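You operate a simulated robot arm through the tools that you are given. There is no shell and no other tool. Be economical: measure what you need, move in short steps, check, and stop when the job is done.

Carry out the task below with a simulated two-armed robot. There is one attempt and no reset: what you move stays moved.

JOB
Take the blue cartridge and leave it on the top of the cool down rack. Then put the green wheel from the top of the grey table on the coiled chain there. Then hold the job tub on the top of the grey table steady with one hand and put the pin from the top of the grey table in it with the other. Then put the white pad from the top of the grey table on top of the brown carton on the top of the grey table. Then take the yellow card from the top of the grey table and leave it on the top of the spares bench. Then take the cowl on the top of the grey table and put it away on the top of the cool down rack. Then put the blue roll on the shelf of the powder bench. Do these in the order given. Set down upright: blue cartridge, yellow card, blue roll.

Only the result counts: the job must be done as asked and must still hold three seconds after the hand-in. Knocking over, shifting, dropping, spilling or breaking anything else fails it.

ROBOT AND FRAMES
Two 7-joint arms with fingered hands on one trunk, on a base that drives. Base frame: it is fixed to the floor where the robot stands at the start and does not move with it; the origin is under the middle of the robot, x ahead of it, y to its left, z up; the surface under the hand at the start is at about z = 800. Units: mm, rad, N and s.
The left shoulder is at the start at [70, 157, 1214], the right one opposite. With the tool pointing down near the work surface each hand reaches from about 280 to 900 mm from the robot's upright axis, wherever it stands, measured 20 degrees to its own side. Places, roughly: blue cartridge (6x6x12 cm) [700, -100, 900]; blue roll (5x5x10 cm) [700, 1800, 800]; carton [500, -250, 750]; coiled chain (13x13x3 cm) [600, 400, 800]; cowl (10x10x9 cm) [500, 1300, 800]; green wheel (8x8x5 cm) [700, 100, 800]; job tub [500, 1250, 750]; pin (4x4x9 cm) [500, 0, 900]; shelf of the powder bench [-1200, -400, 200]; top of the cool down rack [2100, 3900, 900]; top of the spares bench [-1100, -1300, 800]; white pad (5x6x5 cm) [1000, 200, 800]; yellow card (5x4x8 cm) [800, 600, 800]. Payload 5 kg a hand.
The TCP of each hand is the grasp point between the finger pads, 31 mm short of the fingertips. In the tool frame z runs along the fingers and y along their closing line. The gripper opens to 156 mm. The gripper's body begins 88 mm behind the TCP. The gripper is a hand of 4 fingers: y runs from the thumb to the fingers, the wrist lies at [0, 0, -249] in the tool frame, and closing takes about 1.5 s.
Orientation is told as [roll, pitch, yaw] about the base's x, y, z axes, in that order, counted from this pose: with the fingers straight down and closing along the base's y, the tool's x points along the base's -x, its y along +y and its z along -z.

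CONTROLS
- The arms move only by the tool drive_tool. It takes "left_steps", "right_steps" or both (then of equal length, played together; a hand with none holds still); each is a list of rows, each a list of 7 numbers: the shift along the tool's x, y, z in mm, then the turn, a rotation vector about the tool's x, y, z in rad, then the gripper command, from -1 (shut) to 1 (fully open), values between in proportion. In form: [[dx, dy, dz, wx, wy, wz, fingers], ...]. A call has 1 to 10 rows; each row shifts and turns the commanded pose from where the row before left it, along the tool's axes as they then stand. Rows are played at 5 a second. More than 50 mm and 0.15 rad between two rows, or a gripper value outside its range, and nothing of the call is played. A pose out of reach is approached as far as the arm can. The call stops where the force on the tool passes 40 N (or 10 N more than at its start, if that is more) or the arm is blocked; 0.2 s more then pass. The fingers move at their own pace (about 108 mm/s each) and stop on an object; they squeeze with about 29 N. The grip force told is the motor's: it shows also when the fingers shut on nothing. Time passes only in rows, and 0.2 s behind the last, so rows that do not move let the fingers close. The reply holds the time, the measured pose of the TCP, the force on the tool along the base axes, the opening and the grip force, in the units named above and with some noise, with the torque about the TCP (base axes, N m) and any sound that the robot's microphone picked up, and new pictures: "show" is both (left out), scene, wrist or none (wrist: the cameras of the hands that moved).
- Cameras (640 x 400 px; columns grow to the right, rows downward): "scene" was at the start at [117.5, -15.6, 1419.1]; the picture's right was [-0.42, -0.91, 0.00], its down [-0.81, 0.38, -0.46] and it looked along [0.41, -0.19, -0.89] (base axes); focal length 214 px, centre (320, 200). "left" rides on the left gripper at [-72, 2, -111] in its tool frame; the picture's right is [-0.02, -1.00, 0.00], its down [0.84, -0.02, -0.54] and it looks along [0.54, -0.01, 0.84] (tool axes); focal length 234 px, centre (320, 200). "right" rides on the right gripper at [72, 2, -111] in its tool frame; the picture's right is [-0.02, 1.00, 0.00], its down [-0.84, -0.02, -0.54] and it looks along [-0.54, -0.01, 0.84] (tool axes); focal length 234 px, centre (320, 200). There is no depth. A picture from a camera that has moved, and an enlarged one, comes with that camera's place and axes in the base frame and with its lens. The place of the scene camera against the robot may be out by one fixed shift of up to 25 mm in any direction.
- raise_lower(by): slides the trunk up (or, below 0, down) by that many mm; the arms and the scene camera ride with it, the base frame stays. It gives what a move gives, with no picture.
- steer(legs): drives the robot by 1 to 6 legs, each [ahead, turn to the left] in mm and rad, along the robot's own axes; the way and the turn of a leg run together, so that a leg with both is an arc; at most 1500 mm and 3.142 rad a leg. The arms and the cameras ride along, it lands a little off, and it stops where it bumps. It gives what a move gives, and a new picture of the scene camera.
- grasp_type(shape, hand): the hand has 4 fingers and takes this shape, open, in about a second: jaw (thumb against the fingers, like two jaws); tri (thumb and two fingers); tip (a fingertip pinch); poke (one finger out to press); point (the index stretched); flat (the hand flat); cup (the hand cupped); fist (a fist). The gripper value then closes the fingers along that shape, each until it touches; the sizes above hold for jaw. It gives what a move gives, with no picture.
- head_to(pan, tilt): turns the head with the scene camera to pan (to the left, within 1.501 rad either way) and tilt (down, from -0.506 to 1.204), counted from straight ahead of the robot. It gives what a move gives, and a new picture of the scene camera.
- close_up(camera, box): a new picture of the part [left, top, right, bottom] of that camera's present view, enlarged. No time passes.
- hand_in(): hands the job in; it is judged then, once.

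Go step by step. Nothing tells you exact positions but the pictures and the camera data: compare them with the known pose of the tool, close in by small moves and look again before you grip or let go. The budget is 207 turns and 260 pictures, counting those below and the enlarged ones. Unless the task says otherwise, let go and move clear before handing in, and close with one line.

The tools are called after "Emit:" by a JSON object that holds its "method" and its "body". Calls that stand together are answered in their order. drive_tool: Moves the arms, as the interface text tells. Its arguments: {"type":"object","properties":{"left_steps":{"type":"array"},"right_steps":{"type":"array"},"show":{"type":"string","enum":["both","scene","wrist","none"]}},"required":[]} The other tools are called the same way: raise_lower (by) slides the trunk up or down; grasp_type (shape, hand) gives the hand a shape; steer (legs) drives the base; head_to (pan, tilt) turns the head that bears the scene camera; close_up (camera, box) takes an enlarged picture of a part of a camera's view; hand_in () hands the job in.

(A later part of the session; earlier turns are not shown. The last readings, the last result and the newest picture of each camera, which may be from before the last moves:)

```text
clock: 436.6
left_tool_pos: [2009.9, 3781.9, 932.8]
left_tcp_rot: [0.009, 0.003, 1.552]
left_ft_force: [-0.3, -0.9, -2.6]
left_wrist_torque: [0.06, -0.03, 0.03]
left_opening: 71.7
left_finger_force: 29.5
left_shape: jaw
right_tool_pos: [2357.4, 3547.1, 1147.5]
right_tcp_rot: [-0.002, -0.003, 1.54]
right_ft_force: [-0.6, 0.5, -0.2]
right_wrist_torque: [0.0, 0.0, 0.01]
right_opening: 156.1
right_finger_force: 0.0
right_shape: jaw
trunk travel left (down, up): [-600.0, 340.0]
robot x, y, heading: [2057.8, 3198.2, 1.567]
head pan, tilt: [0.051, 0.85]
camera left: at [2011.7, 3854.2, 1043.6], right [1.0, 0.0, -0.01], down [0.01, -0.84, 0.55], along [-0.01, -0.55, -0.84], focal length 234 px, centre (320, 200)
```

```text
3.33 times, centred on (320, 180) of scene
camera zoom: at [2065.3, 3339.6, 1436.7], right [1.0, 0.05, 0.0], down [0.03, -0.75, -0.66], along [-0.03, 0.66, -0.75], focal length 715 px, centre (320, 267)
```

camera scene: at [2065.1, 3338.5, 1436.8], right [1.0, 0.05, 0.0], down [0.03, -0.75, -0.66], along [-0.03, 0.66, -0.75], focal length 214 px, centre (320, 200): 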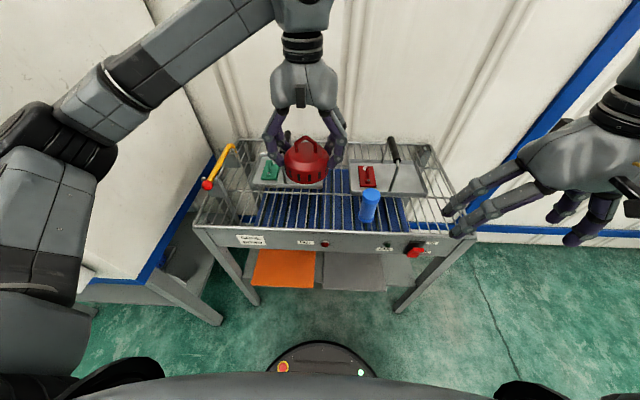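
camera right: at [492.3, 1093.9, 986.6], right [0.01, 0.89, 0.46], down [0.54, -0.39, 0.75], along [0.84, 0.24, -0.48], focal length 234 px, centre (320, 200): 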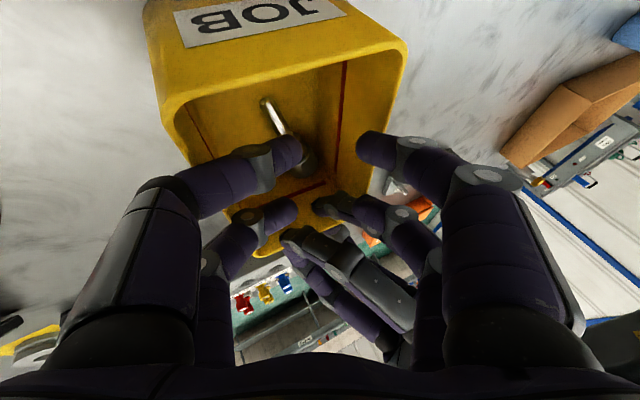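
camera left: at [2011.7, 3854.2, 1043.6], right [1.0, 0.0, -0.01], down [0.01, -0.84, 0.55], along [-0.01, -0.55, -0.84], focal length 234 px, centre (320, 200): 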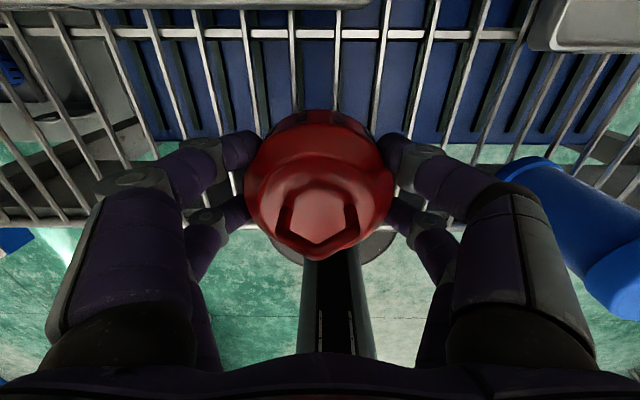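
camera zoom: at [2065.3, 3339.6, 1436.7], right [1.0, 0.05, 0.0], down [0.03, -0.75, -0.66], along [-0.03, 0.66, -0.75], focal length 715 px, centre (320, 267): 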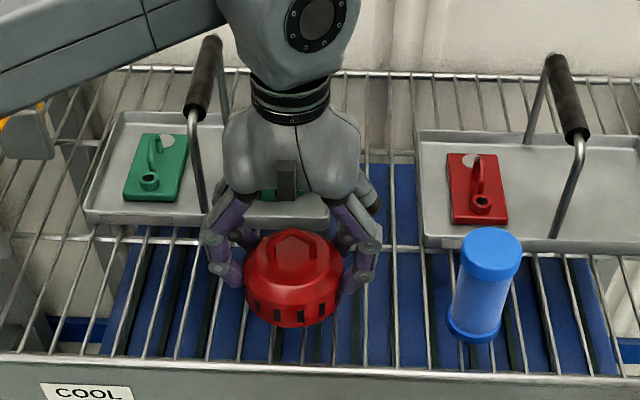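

Clear of the handle. I lower the last bit slowly.

Emit:
{"method": "drive_tool", "body": {"left_steps": [[0, 0, 8, 0, 0, 0, -1], [0, 0, 6, 0, 0, 0, -1], [0, 0, 3, 0, 0, 0, -1], [0, 0, 2, 0, 0, 0, -1], [0, 0, 2, 0, 0, 0, -1], [0, 0, 2, 0, 0, 0, -1], [0, 0, 2, 0, 0, 0, -1], [0, 0, 2, 0, 0, 0, -1], [0, 0, 2, 0, 0, 0, -1], [0, 0, 0, 0, 0, 0, -1]], "show": "none"}}

Emit:
{"method": "close_up", "body": {"camera": "scene", "box": [256, 150, 368, 220]}}

```text
clock: 438.8
left_tool_pos: [2010.4, 3781.4, 907.4]
left_tcp_rot: [0.009, 0.002, 1.55]
left_ft_force: [-1.1, 2.7, 13.2]
left_wrist_torque: [-0.01, 0.01, -0.07]
left_opening: 71.7
left_finger_force: 29.3
left_shape: jaw
right_tool_pos: [2356.9, 3545.7, 1147.5]
right_tcp_rot: [0.0, -0.002, 1.54]
right_ft_force: [0.3, -0.9, 0.1]
right_wrist_torque: [0.0, 0.02, -0.02]
right_opening: 156.0
right_finger_force: 0.0
right_shape: jaw
trunk travel left (down, up): [-600.0, 340.0]
robot x, y, heading: [2057.7, 3198.9, 1.563]
head pan, tilt: [0.051, 0.85]
```

```text
5.71 times, centred on (312, 185) of scene
camera zoom: at [2065.1, 3338.4, 1437.0], right [1.0, 0.05, 0.0], down [0.03, -0.75, -0.66], along [-0.03, 0.66, -0.75], focal length 1226 px, centre (366, 286)
```

zoom: 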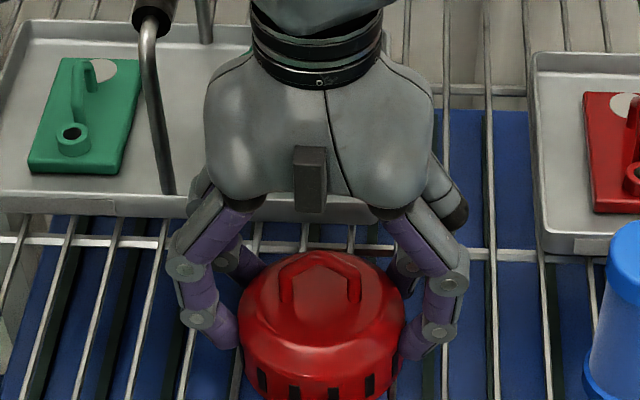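

Contact. I open moderately and rise straight up.

Emit:
{"method": "drive_tool", "body": {"left_steps": [[0, 0, -1, 0, 0, 0, -0.1], [0, 0, 0, 0, 0, 0, 0.05], [0, 0, 0, 0, 0, 0, 0.2], [0, 0, 0, 0, 0, 0, 0.35], [0, 0, 0, 0, 0, 0, 0.35], [0, 0, 0, 0, 0, 0, 0.35]], "show": "wrist"}}

Emit:
{"method": "drive_tool", "body": {"left_steps": [[0, 0, -15, 0, 0, 0, 0.35], [0, 0, -40, 0, 0, 0, 0.35], [0, 0, -45, 0, 0, 0, 0.35], [0, 0, -45, 0, 0, 0, 0.35], [0, 0, -45, 0, 0, 0, 0.35], [0, 0, -45, 0, 0, 0, 0.35], [0, 0, -20, 0, 0, 0, 0.35], [0, 0, 0, 0, 0, 0, 0.35]], "show": "none"}}

Emit:
{"method": "close_up", "body": {"camera": "scene", "box": [200, 100, 440, 250]}}

```text
clock: 440.2
left_tool_pos: [2009.9, 3781.6, 906.3]
left_tcp_rot: [0.009, 0.004, 1.552]
left_ft_force: [0.4, -0.2, 0.1]
left_wrist_torque: [-0.03, -0.01, 0.01]
left_opening: 104.8
left_finger_force: 0.0
left_shape: jaw
right_tool_pos: [2355.8, 3546.3, 1147.9]
right_tcp_rot: [0.0, -0.002, 1.54]
right_ft_force: [-1.4, 0.0, -0.4]
right_wrist_torque: [0.0, 0.04, -0.02]
right_opening: 156.0
right_finger_force: 0.0
right_shape: jaw
trunk travel left (down, up): [-600.0, 340.0]
robot x, y, heading: [2059.9, 3202.8, 1.566]
head pan, tilt: [0.051, 0.85]
camera left: at [2011.2, 3854.7, 1017.5], right [1.0, 0.0, -0.01], down [0.01, -0.84, 0.55], along [-0.01, -0.55, -0.84], focal length 234 px, centre (320, 200)
```

left: 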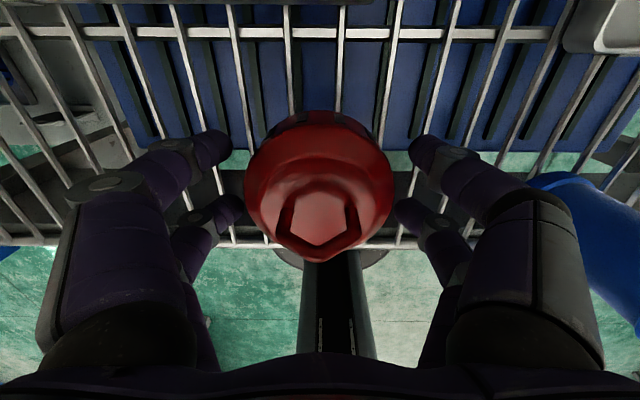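

```text
clock: 442.0
left_tool_pos: [2012.3, 3782.9, 1161.5]
left_tcp_rot: [0.007, 0.004, 1.55]
left_ft_force: [-0.6, -0.1, -0.2]
left_wrist_torque: [0.01, 0.01, 0.01]
left_opening: 104.8
left_finger_force: 0.1
left_shape: jaw
right_tool_pos: [2358.0, 3547.1, 1147.2]
right_tcp_rot: [0.0, -0.001, 1.539]
right_ft_force: [-1.0, 0.1, 0.0]
right_wrist_torque: [0.0, -0.02, -0.03]
right_opening: 155.8
right_finger_force: 0.1
right_shape: jaw
trunk travel left (down, up): [-600.0, 340.0]
robot x, y, heading: [2057.2, 3201.1, 1.568]
head pan, tilt: [0.051, 0.85]
```

```text
2.67 times, centred on (320, 175) of scene
camera zoom: at [2065.0, 3339.4, 1436.7], right [1.0, 0.05, 0.0], down [0.03, -0.75, -0.66], along [-0.03, 0.66, -0.75], focal length 572 px, centre (320, 267)
```

zoom: 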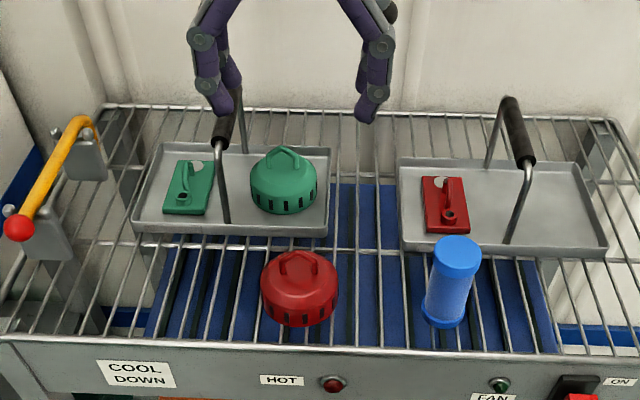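

The red cowl rests on the rack. Last is the blue roll; I drive back to the table's left part near y ≈ 1700.

Emit:
{"method": "steer", "body": {"legs": [[-430, 0], [0, 1.574], [1150, 0], [1130, 0], [0, 1.571]]}}

Emit:
{"method": "steer", "body": {"legs": [[1060, 0], [0, 1.571]]}}

Emit:
{"method": "head_to", "body": {"pan": 0.3, "tilt": 0.75}}

```text
clock: 463.2
left_tool_pos: [-126.6, 2051.1, 1161.7]
left_tcp_rot: [0.009, 0.003, -1.506]
left_ft_force: [0.3, 0.4, -0.3]
left_wrist_torque: [-0.03, 0.0, -0.01]
left_opening: 105.0
left_finger_force: 0.0
left_shape: jaw
right_tool_pos: [-490.2, 2257.6, 1147.6]
right_tcp_rot: [0.0, -0.003, -1.516]
right_ft_force: [0.2, 0.3, 0.2]
right_wrist_torque: [-0.01, 0.0, 0.03]
right_opening: 155.9
right_finger_force: 0.0
right_shape: jaw
trunk travel left (down, up): [-600.0, 340.0]
robot x, y, heading: [-226.0, 2628.4, -1.493]
head pan, tilt: [0.051, 0.85]
camera scene: at [-198.6, 2512.3, 1436.7], right [-0.99, -0.13, 0.0], down [-0.1, 0.74, -0.66], along [0.09, -0.65, -0.75], focal length 214 px, centre (320, 200)
```

scene: 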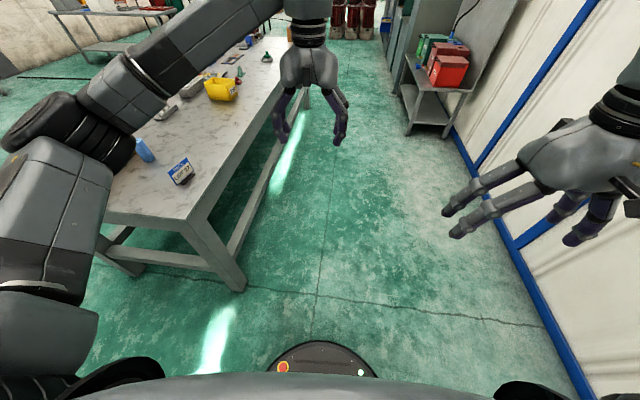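

```text
clock: 472.5
left_tool_pos: [436.9, 1677.9, 1161.4]
left_tcp_rot: [0.007, 0.004, 0.065]
left_ft_force: [-0.1, -0.2, -0.7]
left_wrist_torque: [-0.02, 0.0, 0.01]
left_opening: 105.2
left_finger_force: 0.0
left_shape: jaw
right_tool_pos: [231.3, 1314.6, 1147.1]
right_tcp_rot: [-0.002, -0.002, 0.053]
right_ft_force: [-0.6, -0.4, -0.7]
right_wrist_torque: [0.02, 0.01, 0.04]
right_opening: 156.0
right_finger_force: 0.1
right_shape: jaw
trunk travel left (down, up): [-600.0, 340.0]
robot x, y, heading: [-142.0, 1582.0, 0.079]
head pan, tilt: [0.051, 0.85]
camera scene: at [-3.0, 1607.8, 1436.7], right [0.13, -0.99, 0.0], down [-0.74, -0.1, -0.66], along [0.65, 0.09, -0.75], focal length 214 px, centre (320, 200)
```

scene: 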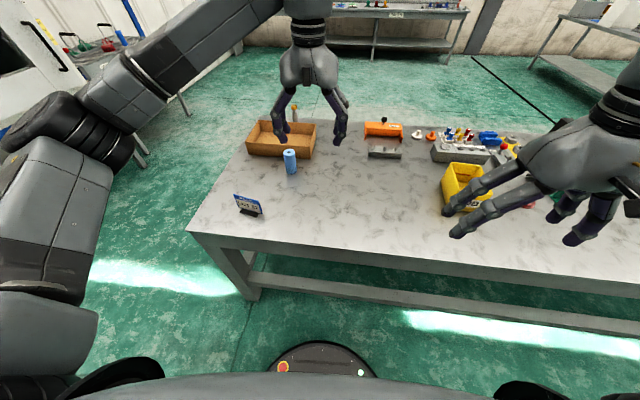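

```text
clock: 473.3
left_tool_pos: [435.9, 1676.5, 1162.0]
left_tcp_rot: [0.009, 0.005, 0.063]
left_ft_force: [-0.4, 0.7, -0.3]
left_wrist_torque: [0.0, -0.01, -0.02]
left_opening: 105.1
left_finger_force: 0.0
left_shape: jaw
right_tool_pos: [230.7, 1313.9, 1148.0]
right_tcp_rot: [-0.002, -0.001, 0.052]
right_ft_force: [0.8, -0.5, -0.3]
right_wrist_torque: [0.05, -0.03, 0.0]
right_opening: 155.9
right_finger_force: 0.0
right_shape: jaw
trunk travel left (down, up): [-600.0, 340.0]
robot x, y, heading: [-141.1, 1581.5, 0.079]
head pan, tilt: [0.3, 0.75]
camera scene: at [-3.6, 1628.4, 1444.7], right [0.37, -0.93, 0.0], down [-0.63, -0.25, -0.73], along [0.68, 0.27, -0.68], focal length 214 px, centre (320, 200)
```

scene: 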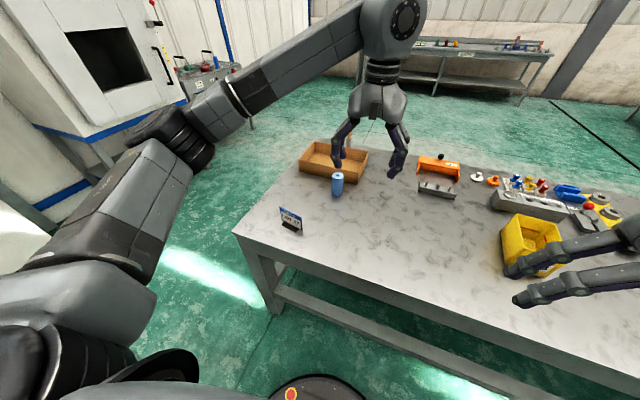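

The roll stands at about (700, 1826). I reach the left hand forward and pitch it so it points nearly horizontally, as the low shelf needs a side grip.

Emit:
{"method": "drive_tool", "body": {"left_steps": [[-45, 0, 0, 0, 0, 0, 0.6], [-45, 0, 0, 0, 0, 0, 1], [-30, 0, 0, 0, -0.1, 0, 1], [-20, 0, 0, 0, -0.14, 0, 1], [0, 0, 0, 0, -0.148, 0, 1], [0, 0, 0, 0, -0.148, 0, 1], [0, 0, 0, 0, -0.148, 0, 1], [0, 0, 0, 0, -0.148, 0, 1], [0, 0, 0, 0, -0.148, 0, 1], [0, 0, 0, 0, -0.148, 0, 1]], "show": "both"}}

```text
clock: 475.5
left_tool_pos: [575.8, 1686.5, 1163.7]
left_tcp_rot: [0.02, -1.127, 0.044]
left_ft_force: [-0.4, 0.2, -0.6]
left_wrist_torque: [0.01, -0.03, 0.01]
left_opening: 155.7
left_finger_force: 0.0
left_shape: jaw
right_tool_pos: [230.3, 1313.8, 1146.4]
right_tcp_rot: [-0.001, -0.002, 0.053]
right_ft_force: [0.1, 0.3, -0.3]
right_wrist_torque: [0.01, 0.03, 0.0]
right_opening: 155.7
right_finger_force: 0.0
right_shape: jaw
trunk travel left (down, up): [-600.0, 340.0]
robot x, y, heading: [-137.7, 1580.5, 0.084]
head pan, tilt: [0.3, 0.75]
camera scene: at [-3.8, 1628.7, 1444.8], right [0.37, -0.93, 0.0], down [-0.63, -0.25, -0.73], along [0.68, 0.27, -0.68], focal length 214 px, centre (320, 200)
camera left: at [506.7, 1682.5, 1275.7], right [0.07, -1.0, 0.01], down [-0.85, -0.07, -0.52], along [0.52, 0.03, -0.85], focal length 234 px, centre (320, 200)
```

scene: 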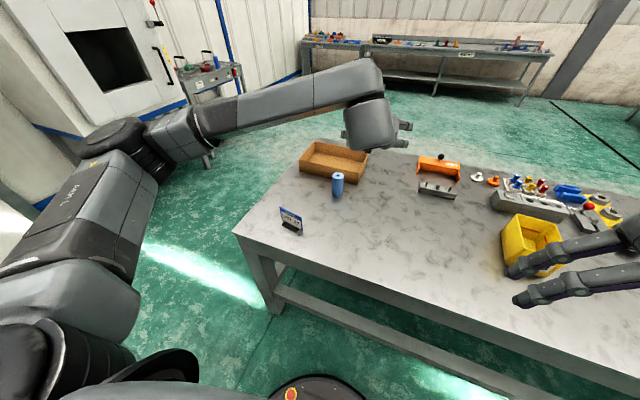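
left: 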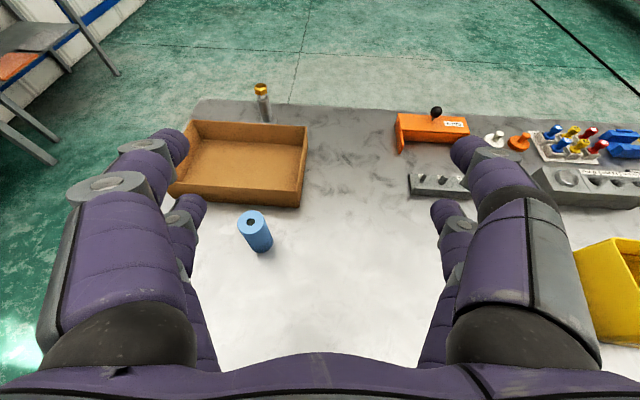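

The hand now points forward with its camera on top; the roll is at about (687, 1816). I bring the hand down behind (in front of) the roll at table height.

Emit:
{"method": "drive_tool", "body": {"left_steps": [[33, 16, 12, 0, 0, 0, 1], [33, 16, 12, 0, 0, 0, 1], [33, 16, 12, 0, 0, 0, 1], [33, 16, 12, 0, 0, 0, 1], [33, 16, 12, 0, 0, 0, 1], [33, 16, 12, 0, 0, 0, 0.5], [33, 16, 12, 0, 0, 0, 0.2], [33, 16, 12, 0, 0, 0, 0.2], [0, 0, 0, 0, 0, 0, 0.2]], "show": "both"}}

```text
clock: 477.5
left_tool_pos: [546.1, 1809.7, 893.6]
left_tcp_rot: [0.018, -1.118, 0.057]
left_ft_force: [0.8, 0.4, 0.7]
left_wrist_torque: [-0.02, 0.1, -0.08]
left_opening: 93.5
left_finger_force: 0.0
left_shape: jaw
left hand out of reach, approached as far as the arm can: row 8
right_tool_pos: [229.5, 1319.4, 1149.8]
right_tcp_rot: [-0.006, -0.004, 0.053]
right_ft_force: [-0.4, 0.6, -0.1]
right_wrist_torque: [-0.04, 0.01, 0.01]
right_opening: 156.1
right_finger_force: 0.0
right_shape: jaw
trunk travel left (down, up): [-600.0, 340.0]
robot x, y, heading: [-140.3, 1581.5, 0.08]
head pan, tilt: [0.3, 0.75]
camera scene: at [-4.8, 1634.4, 1445.0], right [0.37, -0.93, 0.0], down [-0.63, -0.26, -0.73], along [0.68, 0.27, -0.68], focal length 214 px, centre (320, 200)
camera left: at [478.2, 1805.1, 1007.4], right [0.08, -1.0, 0.01], down [-0.85, -0.08, -0.52], along [0.52, 0.03, -0.86], focal length 234 px, centre (320, 200)
```

scene: 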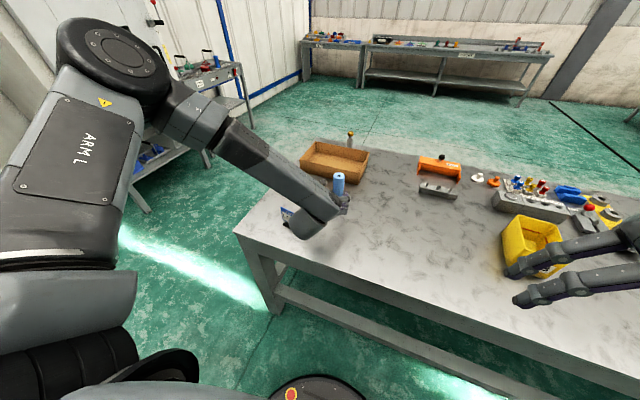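
left: 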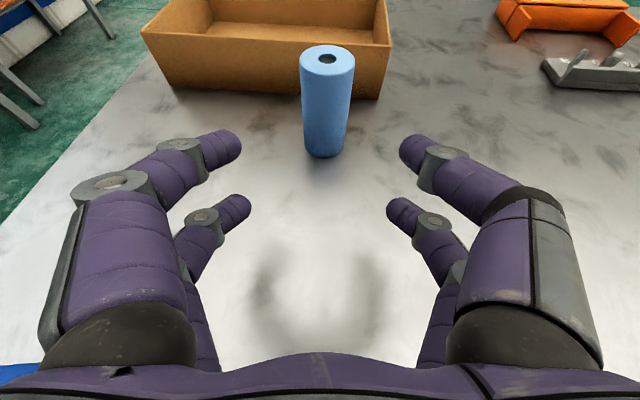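

The arm can't fold lower, so I lower the trunk by 38 mm instead to get the grip height.

Emit:
{"method": "raise_lower", "body": {"by": -38}}

Emit:
{"method": "drive_tool", "body": {"left_steps": [[-11, 0, 23, 0, 0, 0, 0.2], [-11, 0, 23, 0, 0, 0, 0.2], [0, 0, 0, 0, 0, 0, 0.2]], "show": "wrist"}}

```text
clock: 478.3
left_tool_pos: [546.0, 1804.6, 855.0]
left_tcp_rot: [0.034, -1.114, 0.045]
left_ft_force: [0.0, 0.1, -0.3]
left_wrist_torque: [-0.05, 0.01, -0.01]
left_opening: 93.7
left_finger_force: 0.1
left_shape: jaw
right_tool_pos: [230.7, 1314.1, 1108.9]
right_tcp_rot: [0.0, -0.001, 0.05]
right_ft_force: [-0.3, -0.2, 0.1]
right_wrist_torque: [0.0, 0.02, 0.02]
right_opening: 156.0
right_finger_force: 0.1
right_shape: jaw
trunk travel left (down, up): [-562.0, 378.0]
robot x, y, heading: [-141.0, 1584.9, 0.079]
head pan, tilt: [0.3, 0.75]
```

```text
clock: 479.1
left_tool_pos: [596.2, 1808.3, 853.2]
left_tcp_rot: [0.03, -1.116, 0.044]
left_ft_force: [0.4, 0.4, 0.8]
left_wrist_torque: [-0.03, 0.0, -0.01]
left_opening: 93.7
left_finger_force: 0.1
left_shape: jaw
right_tool_pos: [230.3, 1314.2, 1109.7]
right_tcp_rot: [0.002, -0.002, 0.052]
right_ft_force: [-0.4, -0.5, -0.4]
right_wrist_torque: [0.02, -0.04, 0.0]
right_opening: 156.1
right_finger_force: 0.0
right_shape: jaw
trunk travel left (down, up): [-562.0, 378.0]
robot x, y, heading: [-140.7, 1579.4, 0.078]
head pan, tilt: [0.3, 0.75]
camera left: at [529.3, 1804.4, 967.2], right [0.08, -1.0, 0.01], down [-0.85, -0.08, -0.51], along [0.51, 0.04, -0.86], focal length 234 px, centre (320, 200)
```

left: 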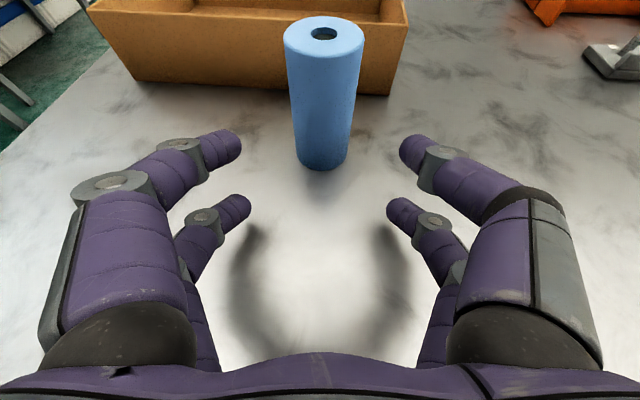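

The roll is centred between the fingers. I advance 66 mm.

Emit:
{"method": "drive_tool", "body": {"left_steps": [[-9, 2, 20, 0, 0, 0, 0.2], [-9, 2, 20, 0, 0, 0, 0.2], [-10, 2, 20, 0, 0, 0, 0.2], [0, 0, 0, 0, 0, 0, 0.2]], "show": "wrist"}}

Emit:
{"method": "close_up", "body": {"camera": "scene", "box": [272, 150, 400, 230]}}

```text
clock: 480.1
left_tool_pos: [662.6, 1819.2, 853.5]
left_tcp_rot: [0.03, -1.113, 0.044]
left_ft_force: [0.3, 0.5, 0.5]
left_wrist_torque: [0.02, -0.01, 0.03]
left_opening: 93.8
left_finger_force: 0.1
left_shape: jaw
right_tool_pos: [230.9, 1313.9, 1110.1]
right_tcp_rot: [0.0, -0.003, 0.052]
right_ft_force: [-0.2, -0.1, -0.4]
right_wrist_torque: [0.01, 0.0, -0.04]
right_opening: 156.1
right_finger_force: 0.1
right_shape: jaw
trunk travel left (down, up): [-562.0, 378.0]
robot x, y, heading: [-140.9, 1585.7, 0.079]
head pan, tilt: [0.3, 0.75]
camera left: at [594.2, 1814.8, 966.4], right [0.08, -1.0, 0.01], down [-0.86, -0.08, -0.51], along [0.51, 0.04, -0.86], focal length 234 px, centre (320, 200)
```

left: 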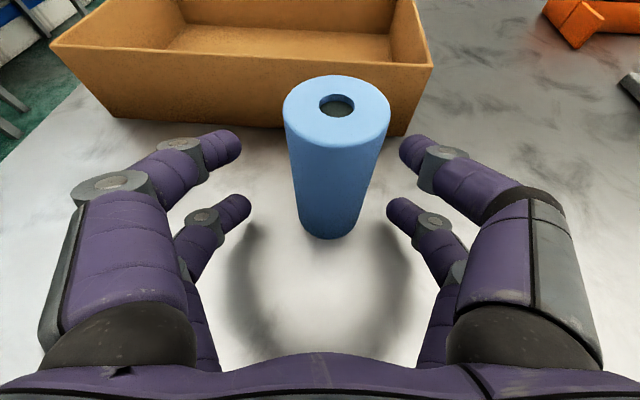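

```text
5.00 times, centred on (336, 190) of scene
camera zoom: at [-4.0, 1628.3, 1406.8], right [0.37, -0.93, 0.0], down [-0.63, -0.25, -0.73], along [0.68, 0.27, -0.68], focal length 1072 px, centre (240, 250)
```

zoom: 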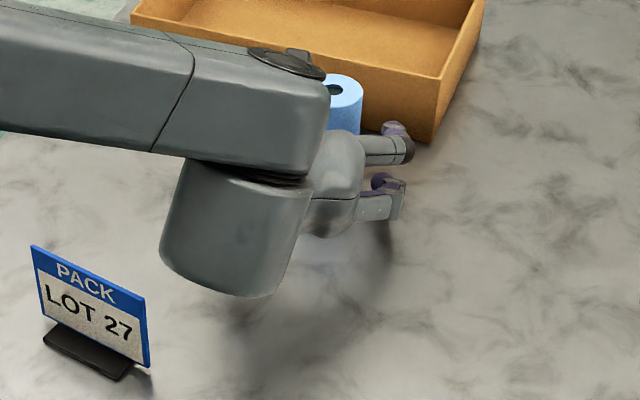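

The roll is slightly right of centre; I shift 6 mm and close.

Emit:
{"method": "drive_tool", "body": {"left_steps": [[0, -6, 0, 0, 0, 0, 0.2], [0, 0, 0, 0, 0, 0, -0.2], [0, 0, 0, 0, 0, 0, -0.5], [0, 0, 0, 0, 0, 0, -0.8], [0, 0, 0, 0, 0, 0, -1], [0, 0, 0, 0, 0, 0, -1], [0, 0, 0, 0, 0, 0, -1]], "show": "wrist"}}

```text
clock: 481.7
left_tool_pos: [661.9, 1813.6, 853.1]
left_tcp_rot: [0.032, -1.114, 0.047]
left_ft_force: [-0.4, 0.6, 1.9]
left_wrist_torque: [0.0, 0.05, -0.01]
left_opening: 37.5
left_finger_force: 29.1
left_shape: jaw
right_tool_pos: [229.9, 1313.5, 1110.0]
right_tcp_rot: [-0.002, -0.002, 0.052]
right_ft_force: [0.6, 0.6, 0.4]
right_wrist_torque: [0.0, 0.01, 0.04]
right_opening: 156.1
right_finger_force: 0.1
right_shape: jaw
trunk travel left (down, up): [-562.0, 378.0]
robot x, y, heading: [-143.3, 1582.5, 0.081]
head pan, tilt: [0.3, 0.75]
camera left: at [594.4, 1809.0, 966.8], right [0.08, -1.0, 0.01], down [-0.85, -0.08, -0.51], along [0.51, 0.04, -0.86], focal length 234 px, centre (320, 200)
```

left: 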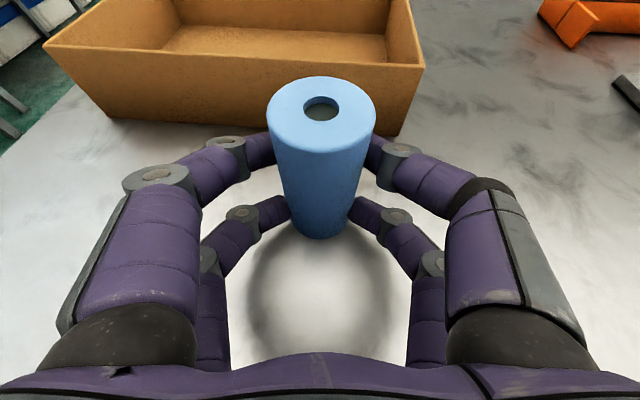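

The roll is gripped upright by all fingers. I lift it by raising the trunk, then back away.

Emit:
{"method": "raise_lower", "body": {"by": 180}}

Emit:
{"method": "steer", "body": {"legs": [[-80, 0], [0, -0.079]]}}

Emit:
{"method": "close_up", "body": {"camera": "left", "box": [0, 0, 640, 400]}}

```text
clock: 483.7
left_tool_pos: [662.2, 1814.2, 1033.0]
left_tcp_rot: [0.031, -1.113, 0.044]
left_ft_force: [0.0, 0.0, -2.0]
left_wrist_torque: [0.01, -0.01, 0.01]
left_opening: 37.4
left_finger_force: 29.2
left_shape: jaw
right_tool_pos: [231.1, 1315.0, 1290.0]
right_tcp_rot: [-0.003, -0.001, 0.054]
right_ft_force: [-0.6, 0.6, -0.3]
right_wrist_torque: [-0.03, -0.01, -0.02]
right_opening: 156.0
right_finger_force: 0.0
right_shape: jaw
trunk travel left (down, up): [-742.0, 198.0]
robot x, y, heading: [-138.7, 1582.3, 0.081]
head pan, tilt: [0.3, 0.75]
```

```text
clock: 485.2
left_tool_pos: [601.1, 1745.5, 1029.6]
left_tcp_rot: [0.028, -1.11, -0.028]
left_ft_force: [0.2, 0.5, -1.1]
left_wrist_torque: [-0.01, 0.02, -0.04]
left_opening: 37.5
left_finger_force: 29.2
left_shape: jaw
right_tool_pos: [133.1, 1282.8, 1289.0]
right_tcp_rot: [-0.004, 0.003, -0.026]
right_ft_force: [1.3, 0.6, -0.1]
right_wrist_torque: [-0.06, 0.03, 0.02]
right_opening: 156.1
right_finger_force: 0.0
right_shape: jaw
trunk travel left (down, up): [-742.0, 198.0]
robot x, y, heading: [-224.6, 1579.4, 0.002]
head pan, tilt: [0.3, 0.75]
camera scene: at [-75.7, 1615.7, 1586.1], right [0.3, -0.95, 0.0], down [-0.65, -0.2, -0.73], along [0.7, 0.22, -0.68], focal length 214 px, centre (320, 200)
```

scene: 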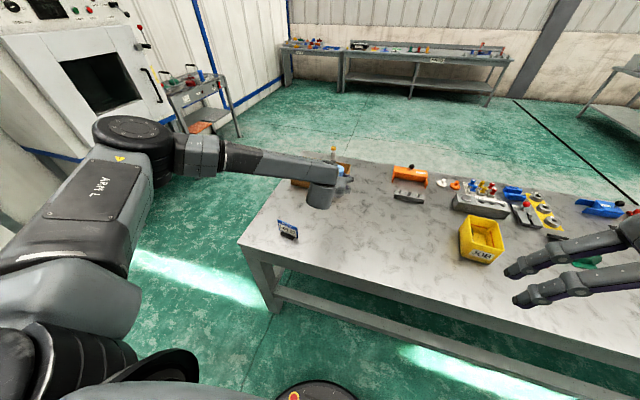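

```text
1.00 times, centred on (320, 200) of left (not enlarged: the box is as wide or as high as the picture)
camera zoom: at [534.3, 1747.0, 1143.0], right [0.01, -1.0, 0.01], down [-0.86, -0.01, -0.51], along [0.51, -0.01, -0.86], focal length 234 px, centre (320, 200)
```

zoom: 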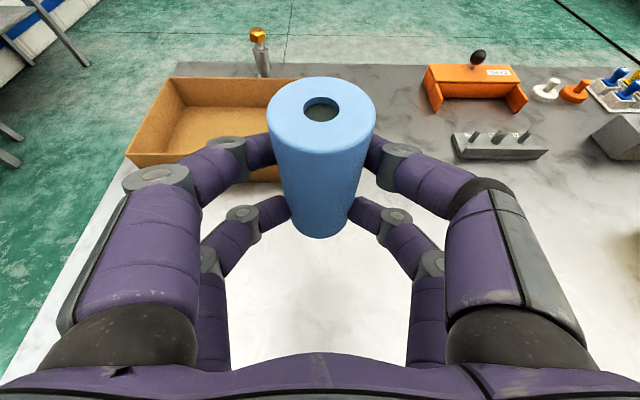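

The roll is secure. I raise it a bit more, pull it in, and drive down the lane toward the powder bench.

Emit:
{"method": "raise_lower", "body": {"by": 110}}

Emit:
{"method": "drive_tool", "body": {"left_steps": [[16, 0, -34, 0, 0, 0, -1], [16, 0, -34, 0, 0, 0, -1], [16, 0, -34, 0, 0, 0, -1], [16, 0, -34, 0, 0, 0, -1], [0, 0, 0, 0, 0, 0, -1]], "show": "none"}}

Emit:
{"method": "steer", "body": {"legs": [[0, -1.502], [900, 0], [850, 0]]}}

```text
clock: 486.6
left_tool_pos: [597.9, 1743.6, 1143.1]
left_tcp_rot: [0.033, -1.115, -0.035]
left_ft_force: [0.1, 0.1, -1.7]
left_wrist_torque: [-0.01, 0.03, 0.01]
left_opening: 37.3
left_finger_force: 29.5
left_shape: jaw
right_tool_pos: [128.6, 1278.6, 1399.5]
right_tcp_rot: [0.001, -0.002, -0.026]
right_ft_force: [-0.1, 0.2, -0.6]
right_wrist_torque: [0.04, -0.01, -0.05]
right_opening: 155.8
right_finger_force: 0.1
right_shape: jaw
trunk travel left (down, up): [-852.0, 88.0]
robot x, y, heading: [-218.8, 1577.3, 0.001]
head pan, tilt: [0.3, 0.75]
```

```text
clock: 487.8
left_tool_pos: [446.9, 1743.8, 1146.6]
left_tcp_rot: [0.035, -1.108, -0.031]
left_ft_force: [0.4, -0.6, -0.9]
left_wrist_torque: [-0.02, 0.01, -0.02]
left_opening: 37.2
left_finger_force: 28.9
left_shape: jaw
right_tool_pos: [129.1, 1280.6, 1400.4]
right_tcp_rot: [-0.002, -0.002, -0.027]
right_ft_force: [0.5, 0.9, 0.4]
right_wrist_torque: [0.0, -0.02, 0.01]
right_opening: 155.8
right_finger_force: 0.0
right_shape: jaw
trunk travel left (down, up): [-852.0, 88.0]
robot x, y, heading: [-218.5, 1575.4, 0.002]
head pan, tilt: [0.3, 0.75]
```

```text
clock: 500.3
left_tool_pos: [146.8, -813.6, 1147.1]
left_tcp_rot: [0.036, -1.108, -1.513]
left_ft_force: [0.5, 0.5, -0.8]
left_wrist_torque: [0.02, -0.03, -0.02]
left_opening: 37.2
left_finger_force: 29.0
left_shape: jaw
right_tool_pos: [-342.5, -538.2, 1400.4]
right_tcp_rot: [-0.002, -0.004, -1.509]
right_ft_force: [0.5, -0.1, 0.1]
right_wrist_torque: [0.02, 0.01, -0.03]
right_opening: 155.9
right_finger_force: 0.0
right_shape: jaw
trunk travel left (down, up): [-852.0, 88.0]
robot x, y, heading: [-79.5, -162.8, -1.478]
head pan, tilt: [0.3, 0.75]
camera scene: at [-32.9, -280.6, 1696.8], right [-0.92, -0.38, 0.0], down [-0.26, 0.63, -0.73], along [0.28, -0.68, -0.68], focal length 214 px, centre (320, 200)
```

scene: 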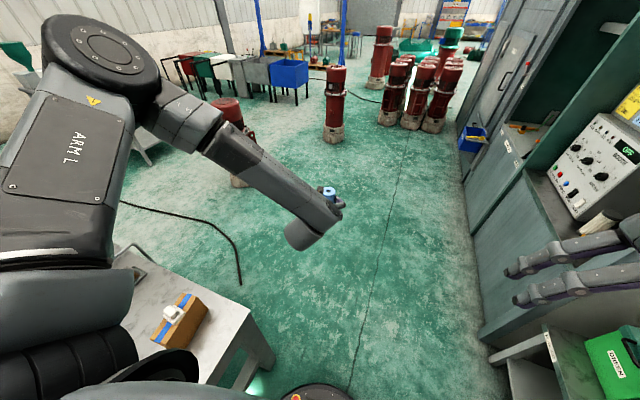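

I turn to face the powder bench and look at its lower shelf.

Emit:
{"method": "steer", "body": {"legs": [[0, -1.66]]}}

Emit:
{"method": "head_to", "body": {"pan": 0.1, "tilt": 0.9}}

```text
clock: 504.8
left_tool_pos: [-748.3, -319.1, 1146.1]
left_tcp_rot: [0.035, -1.108, 3.089]
left_ft_force: [0.3, -0.2, -1.3]
left_wrist_torque: [0.03, 0.01, 0.0]
left_opening: 37.1
left_finger_force: 28.8
left_shape: jaw
right_tool_pos: [-421.1, 137.5, 1399.7]
right_tcp_rot: [-0.002, -0.001, 3.096]
right_ft_force: [-0.5, 0.2, 0.3]
right_wrist_torque: [-0.02, -0.01, 0.01]
right_opening: 156.1
right_finger_force: 0.0
right_shape: jaw
trunk travel left (down, up): [-852.0, 88.0]
robot x, y, heading: [-79.6, -164.7, 3.121]
head pan, tilt: [0.3, 0.75]
camera scene: at [-199.0, -177.4, 1696.7], right [-0.28, 0.96, 0.0], down [0.66, 0.19, -0.73], along [-0.7, -0.2, -0.68], focal length 214 px, centre (320, 200)
```

scene: 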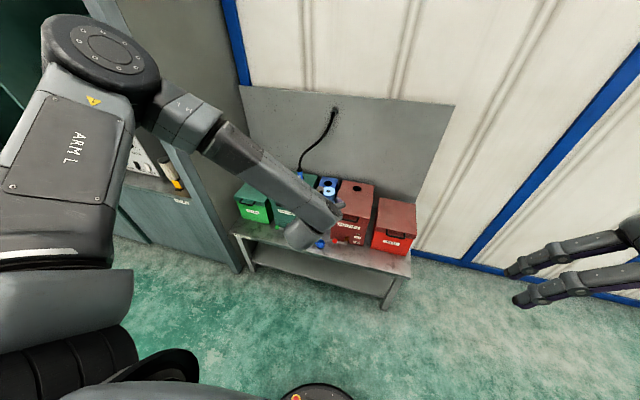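

```text
clock: 505.5
left_tool_pos: [-747.5, -319.8, 1145.3]
left_tcp_rot: [0.037, -1.108, 3.088]
left_ft_force: [1.1, -0.8, -2.1]
left_wrist_torque: [0.01, -0.02, 0.01]
left_opening: 37.3
left_finger_force: 28.7
left_shape: jaw
right_tool_pos: [-421.1, 137.6, 1399.3]
right_tcp_rot: [-0.001, 0.0, 3.095]
right_ft_force: [-0.4, -0.7, 0.4]
right_wrist_torque: [0.01, 0.02, 0.0]
right_opening: 155.8
right_finger_force: 0.2
right_shape: jaw
trunk travel left (down, up): [-852.0, 88.0]
robot x, y, heading: [-80.7, -166.3, 3.122]
head pan, tilt: [0.099, 0.901]
camera scene: at [-194.5, -160.1, 1684.9], right [-0.08, 1.0, 0.0], down [0.78, 0.06, -0.62], along [-0.62, -0.05, -0.78], focal length 214 px, centre (320, 200)
```

scene: 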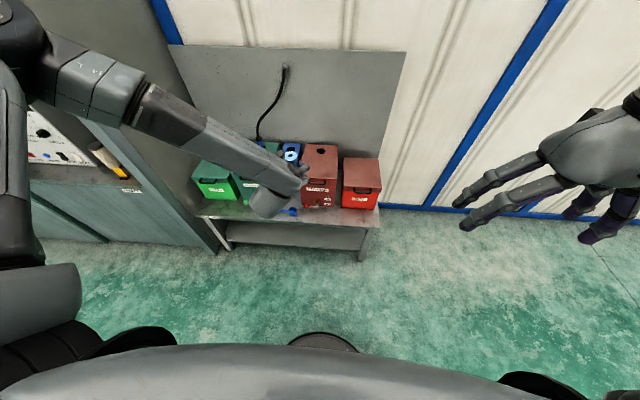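

The bench top is at about z 550 and its shelf at z 200, front edge near x -910. I lower the trunk in steps.

Emit:
{"method": "raise_lower", "body": {"by": -500}}

Emit:
{"method": "head_to", "body": {"pan": 0.2, "tilt": 0.6}}

Emit:
{"method": "close_up", "body": {"camera": "left", "box": [0, 0, 640, 400]}}

```text
refused: -500 is not a number from -400 to 400
```

```text
clock: 506.3
left_tool_pos: [-747.8, -319.4, 1146.6]
left_tcp_rot: [0.035, -1.109, 3.088]
left_ft_force: [0.1, 0.2, -1.2]
left_wrist_torque: [0.01, -0.01, 0.06]
left_opening: 37.2
left_finger_force: 29.4
left_shape: jaw
right_tool_pos: [-421.1, 137.3, 1399.9]
right_tcp_rot: [0.0, -0.003, 3.094]
right_ft_force: [0.1, -0.1, 0.0]
right_wrist_torque: [-0.01, 0.01, -0.05]
right_opening: 156.0
right_finger_force: 0.0
right_shape: jaw
trunk travel left (down, up): [-852.0, 88.0]
robot x, y, heading: [-77.7, -168.7, 3.126]
head pan, tilt: [0.201, 0.6]
camera scene: at [-206.1, -169.9, 1709.5], right [-0.18, 0.98, 0.0], down [0.56, 0.1, -0.82], along [-0.81, -0.15, -0.57], focal length 214 px, centre (320, 200)
```

scene: 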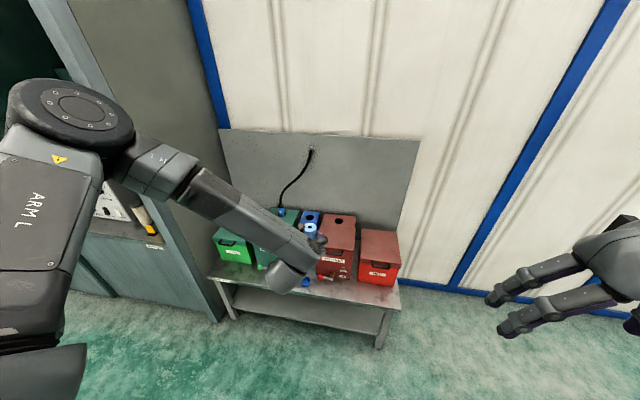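

```text
1.00 times, centred on (320, 200) of left (not enlarged: the box is as wide or as high as the picture)
camera zoom: at [-680.8, -320.7, 1259.9], right [0.01, 1.0, 0.01], down [0.86, -0.01, -0.51], along [-0.51, 0.01, -0.86], focal length 234 px, centre (320, 200)
```

zoom: 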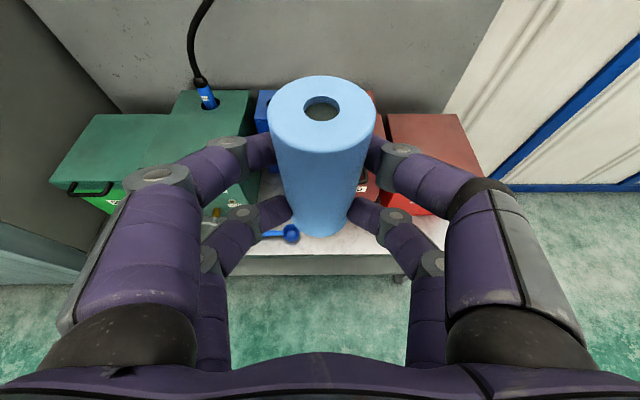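

The bench front is near x -905. I lower the trunk 400 mm, watching clearance.

Emit:
{"method": "raise_lower", "body": {"by": -400}}

Emit:
{"method": "raise_lower", "body": {"by": -360}}

Emit:
{"method": "head_to", "body": {"pan": 0.2, "tilt": 0.5}}

Emit:
{"method": "close_up", "body": {"camera": "left", "box": [0, 0, 640, 400]}}

```text
clock: 510.2
left_tool_pos: [-748.5, -318.8, 746.6]
left_tcp_rot: [0.037, -1.108, 3.09]
left_ft_force: [-0.3, -0.7, -0.2]
left_wrist_torque: [0.01, 0.03, -0.02]
left_opening: 37.2
left_finger_force: 29.1
left_shape: jaw
right_tool_pos: [-420.6, 137.3, 998.8]
right_tcp_rot: [-0.002, -0.002, 3.094]
right_ft_force: [0.5, -0.7, -0.4]
right_wrist_torque: [0.01, -0.02, 0.0]
right_opening: 156.3
right_finger_force: 0.2
right_shape: jaw
trunk travel left (down, up): [-452.0, 488.0]
robot x, y, heading: [-82.3, -165.4, 3.123]
head pan, tilt: [0.201, 0.6]
```

```text
clock: 513.7
left_tool_pos: [-747.8, -319.3, 385.7]
left_tcp_rot: [0.037, -1.107, 3.09]
left_ft_force: [0.1, 0.0, -0.9]
left_wrist_torque: [0.03, -0.06, -0.02]
left_opening: 36.9
left_finger_force: 29.3
left_shape: jaw
right_tool_pos: [-421.0, 137.2, 640.1]
right_tcp_rot: [0.0, -0.002, 3.095]
right_ft_force: [-0.5, -0.1, -0.7]
right_wrist_torque: [0.0, 0.0, -0.02]
right_opening: 156.2
right_finger_force: 0.1
right_shape: jaw
trunk travel left (down, up): [-92.0, 848.0]
robot x, y, heading: [-78.6, -166.9, 3.124]
head pan, tilt: [0.201, 0.6]
```

```text
clock: 514.3
left_tool_pos: [-747.7, -319.6, 386.6]
left_tcp_rot: [0.036, -1.109, 3.09]
left_ft_force: [0.0, 0.3, -0.8]
left_wrist_torque: [-0.01, -0.07, -0.01]
left_opening: 36.9
left_finger_force: 28.9
left_shape: jaw
right_tool_pos: [-421.4, 137.4, 639.0]
right_tcp_rot: [-0.002, -0.001, 3.094]
right_ft_force: [-0.7, -0.3, -0.5]
right_wrist_torque: [0.0, -0.02, 0.0]
right_opening: 156.0
right_finger_force: 0.0
right_shape: jaw
trunk travel left (down, up): [-92.0, 848.0]
robot x, y, heading: [-78.7, -165.3, 3.122]
head pan, tilt: [0.201, 0.499]
camera scene: at [-208.6, -170.5, 958.6], right [-0.18, 0.98, 0.0], down [0.47, 0.09, -0.88], along [-0.86, -0.16, -0.48], focal length 214 px, centre (320, 200)
```

scene: 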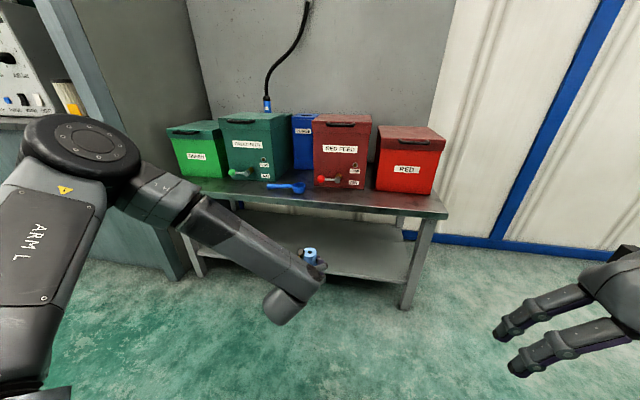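

```text
1.00 times, centred on (320, 200) of left (not enlarged: the box is as wide or as high as the picture)
camera zoom: at [-680.7, -320.8, 499.9], right [0.01, 1.0, 0.01], down [0.86, -0.01, -0.51], along [-0.51, 0.01, -0.86], focal length 234 px, centre (320, 200)
```

zoom: 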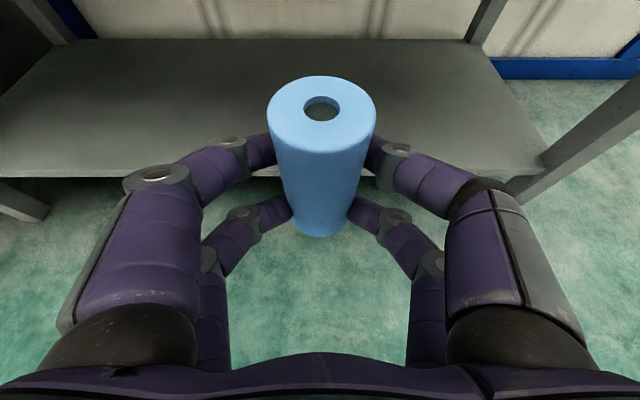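

The shelf is at z ≈ 197 with its front edge near x -920; it's empty. I lower the trunk 90 mm more, then drive forward to bring the roll over the shelf.

Emit:
{"method": "raise_lower", "body": {"by": -90}}

Emit:
{"method": "steer", "body": {"legs": [[120, 0]]}}

Emit:
{"method": "close_up", "body": {"camera": "left", "box": [0, 0, 640, 400]}}

```text
clock: 515.6
left_tool_pos: [-747.8, -318.3, 297.3]
left_tcp_rot: [0.035, -1.109, 3.09]
left_ft_force: [-0.1, 0.4, -1.5]
left_wrist_torque: [0.02, -0.01, 0.04]
left_opening: 37.3
left_finger_force: 28.8
left_shape: jaw
right_tool_pos: [-421.2, 137.2, 550.1]
right_tcp_rot: [-0.002, -0.002, 3.094]
right_ft_force: [0.1, -0.6, 0.7]
right_wrist_torque: [0.02, -0.01, 0.01]
right_opening: 155.8
right_finger_force: 0.1
right_shape: jaw
trunk travel left (down, up): [-2.0, 938.0]
robot x, y, heading: [-78.0, -168.7, 3.124]
head pan, tilt: [0.201, 0.499]
```

```text
clock: 516.8
left_tool_pos: [-868.8, -316.4, 295.9]
left_tcp_rot: [0.038, -1.108, 3.089]
left_ft_force: [0.3, -0.2, -1.3]
left_wrist_torque: [0.0, -0.06, 0.02]
left_opening: 37.0
left_finger_force: 29.1
left_shape: jaw
right_tool_pos: [-541.0, 138.9, 549.7]
right_tcp_rot: [0.001, -0.003, 3.094]
right_ft_force: [-0.4, 0.8, -0.3]
right_wrist_torque: [-0.02, 0.01, -0.04]
right_opening: 156.0
right_finger_force: 0.1
right_shape: jaw
trunk travel left (down, up): [-2.0, 938.0]
robot x, y, heading: [-198.5, -163.5, 3.125]
head pan, tilt: [0.201, 0.499]
camera scene: at [-328.7, -168.5, 868.7], right [-0.18, 0.98, 0.0], down [0.47, 0.09, -0.88], along [-0.86, -0.16, -0.48], focal length 214 px, centre (320, 200)
```

scene: 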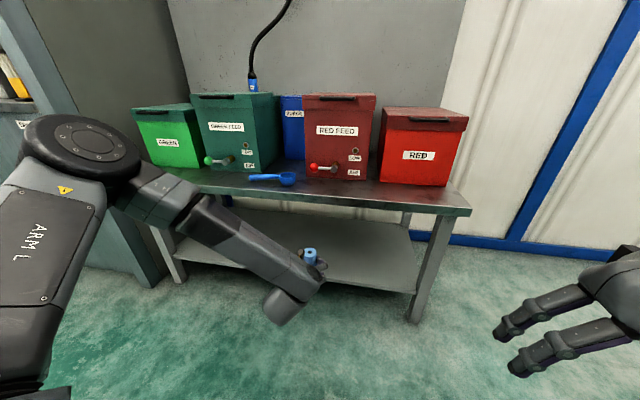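

```text
1.00 times, centred on (320, 200) of left (not enlarged: the box is as wide or as high as the picture)
camera zoom: at [-800.7, -319.0, 409.9], right [0.01, 1.0, 0.01], down [0.86, -0.01, -0.51], along [-0.51, 0.01, -0.86], focal length 234 px, centre (320, 200)
```

zoom: 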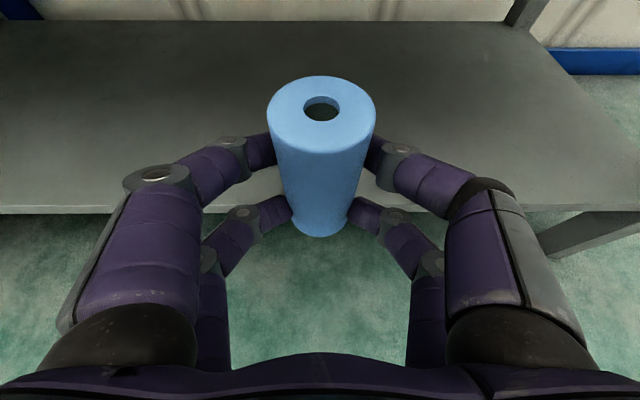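

Clearances look good. I drive 112 mm further.

Emit:
{"method": "steer", "body": {"legs": [[112, 0]]}}

Emit:
{"method": "close_up", "body": {"camera": "left", "box": [0, 0, 640, 400]}}

```text
clock: 518.0
left_tool_pos: [-978.4, -316.7, 295.6]
left_tcp_rot: [0.037, -1.11, 3.089]
left_ft_force: [0.4, -0.7, -0.7]
left_wrist_torque: [0.01, -0.06, 0.03]
left_opening: 37.0
left_finger_force: 29.0
left_shape: jaw
right_tool_pos: [-652.9, 140.6, 549.4]
right_tcp_rot: [0.0, -0.003, 3.097]
right_ft_force: [0.5, -0.7, -0.4]
right_wrist_torque: [-0.01, 0.02, -0.01]
right_opening: 155.8
right_finger_force: 0.0
right_shape: jaw
trunk travel left (down, up): [-2.0, 938.0]
robot x, y, heading: [-312.8, -161.2, 3.129]
head pan, tilt: [0.201, 0.499]
camera scene: at [-439.4, -167.0, 868.7], right [-0.18, 0.98, 0.0], down [0.47, 0.09, -0.88], along [-0.86, -0.16, -0.48], focal length 214 px, centre (320, 200)
```

scene: 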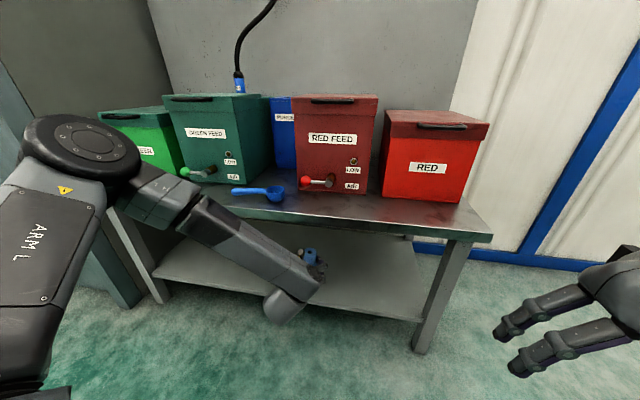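

```text
1.00 times, centred on (320, 200) of left (not enlarged: the box is as wide or as high as the picture)
camera zoom: at [-911.0, -318.7, 409.9], right [0.01, 1.0, 0.01], down [0.86, 0.0, -0.51], along [-0.51, 0.01, -0.86], focal length 234 px, centre (320, 200)
```

zoom: 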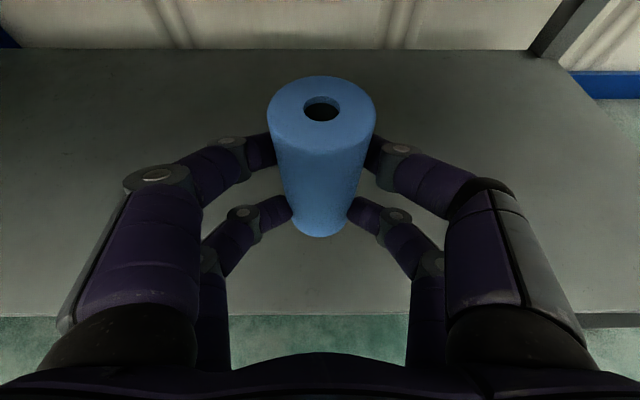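

The roll is above the shelf. I lower it with the arm in small steps until it touches.

Emit:
{"method": "drive_tool", "body": {"left_steps": [[9, 0, 4.3, 0, 0, 0, -1], [9, 0, 4.3, 0, 0, 0, -1], [9, 0, 4.3, 0, 0, 0, -1], [4.5, 0, 2.1, 0, 0, 0, -1], [2.7, 0, 1.3, 0, 0, 0, -1], [2.7, 0, 1.3, 0, 0, 0, -1], [0, 0, 0, 0, 0, 0, -1]], "show": "wrist"}}

```text
clock: 519.6
left_tool_pos: [-980.8, -303.5, 266.7]
left_tcp_rot: [0.044, -1.102, 3.091]
left_ft_force: [0.2, 0.3, -0.9]
left_wrist_torque: [-0.02, -0.04, 0.01]
left_opening: 36.9
left_finger_force: 29.1
left_shape: jaw
left hand out of reach, approached as far as the arm can: row 2, 3, 4, 6
right_tool_pos: [-653.3, 140.6, 549.9]
right_tcp_rot: [0.0, -0.003, 3.098]
right_ft_force: [0.1, -0.4, 0.3]
right_wrist_torque: [-0.02, 0.02, 0.01]
right_opening: 156.1
right_finger_force: 0.1
right_shape: jaw
trunk travel left (down, up): [-2.0, 938.0]
robot x, y, heading: [-312.7, -161.9, 3.124]
head pan, tilt: [0.201, 0.499]
camera left: at [-914.8, -303.5, 380.2], right [0.0, 1.0, 0.0], down [0.86, 0.0, -0.5], along [-0.5, 0.0, -0.86], focal length 234 px, centre (320, 200)
```

left: 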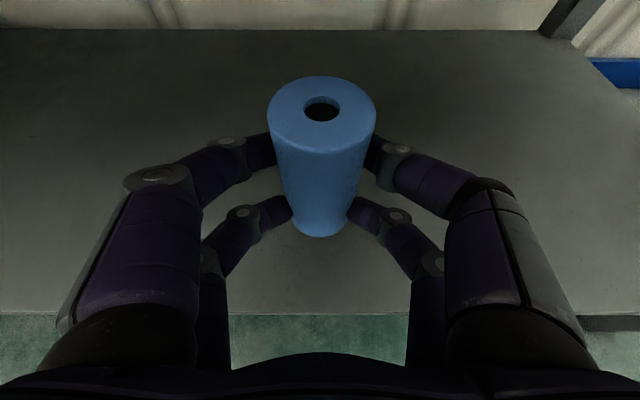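

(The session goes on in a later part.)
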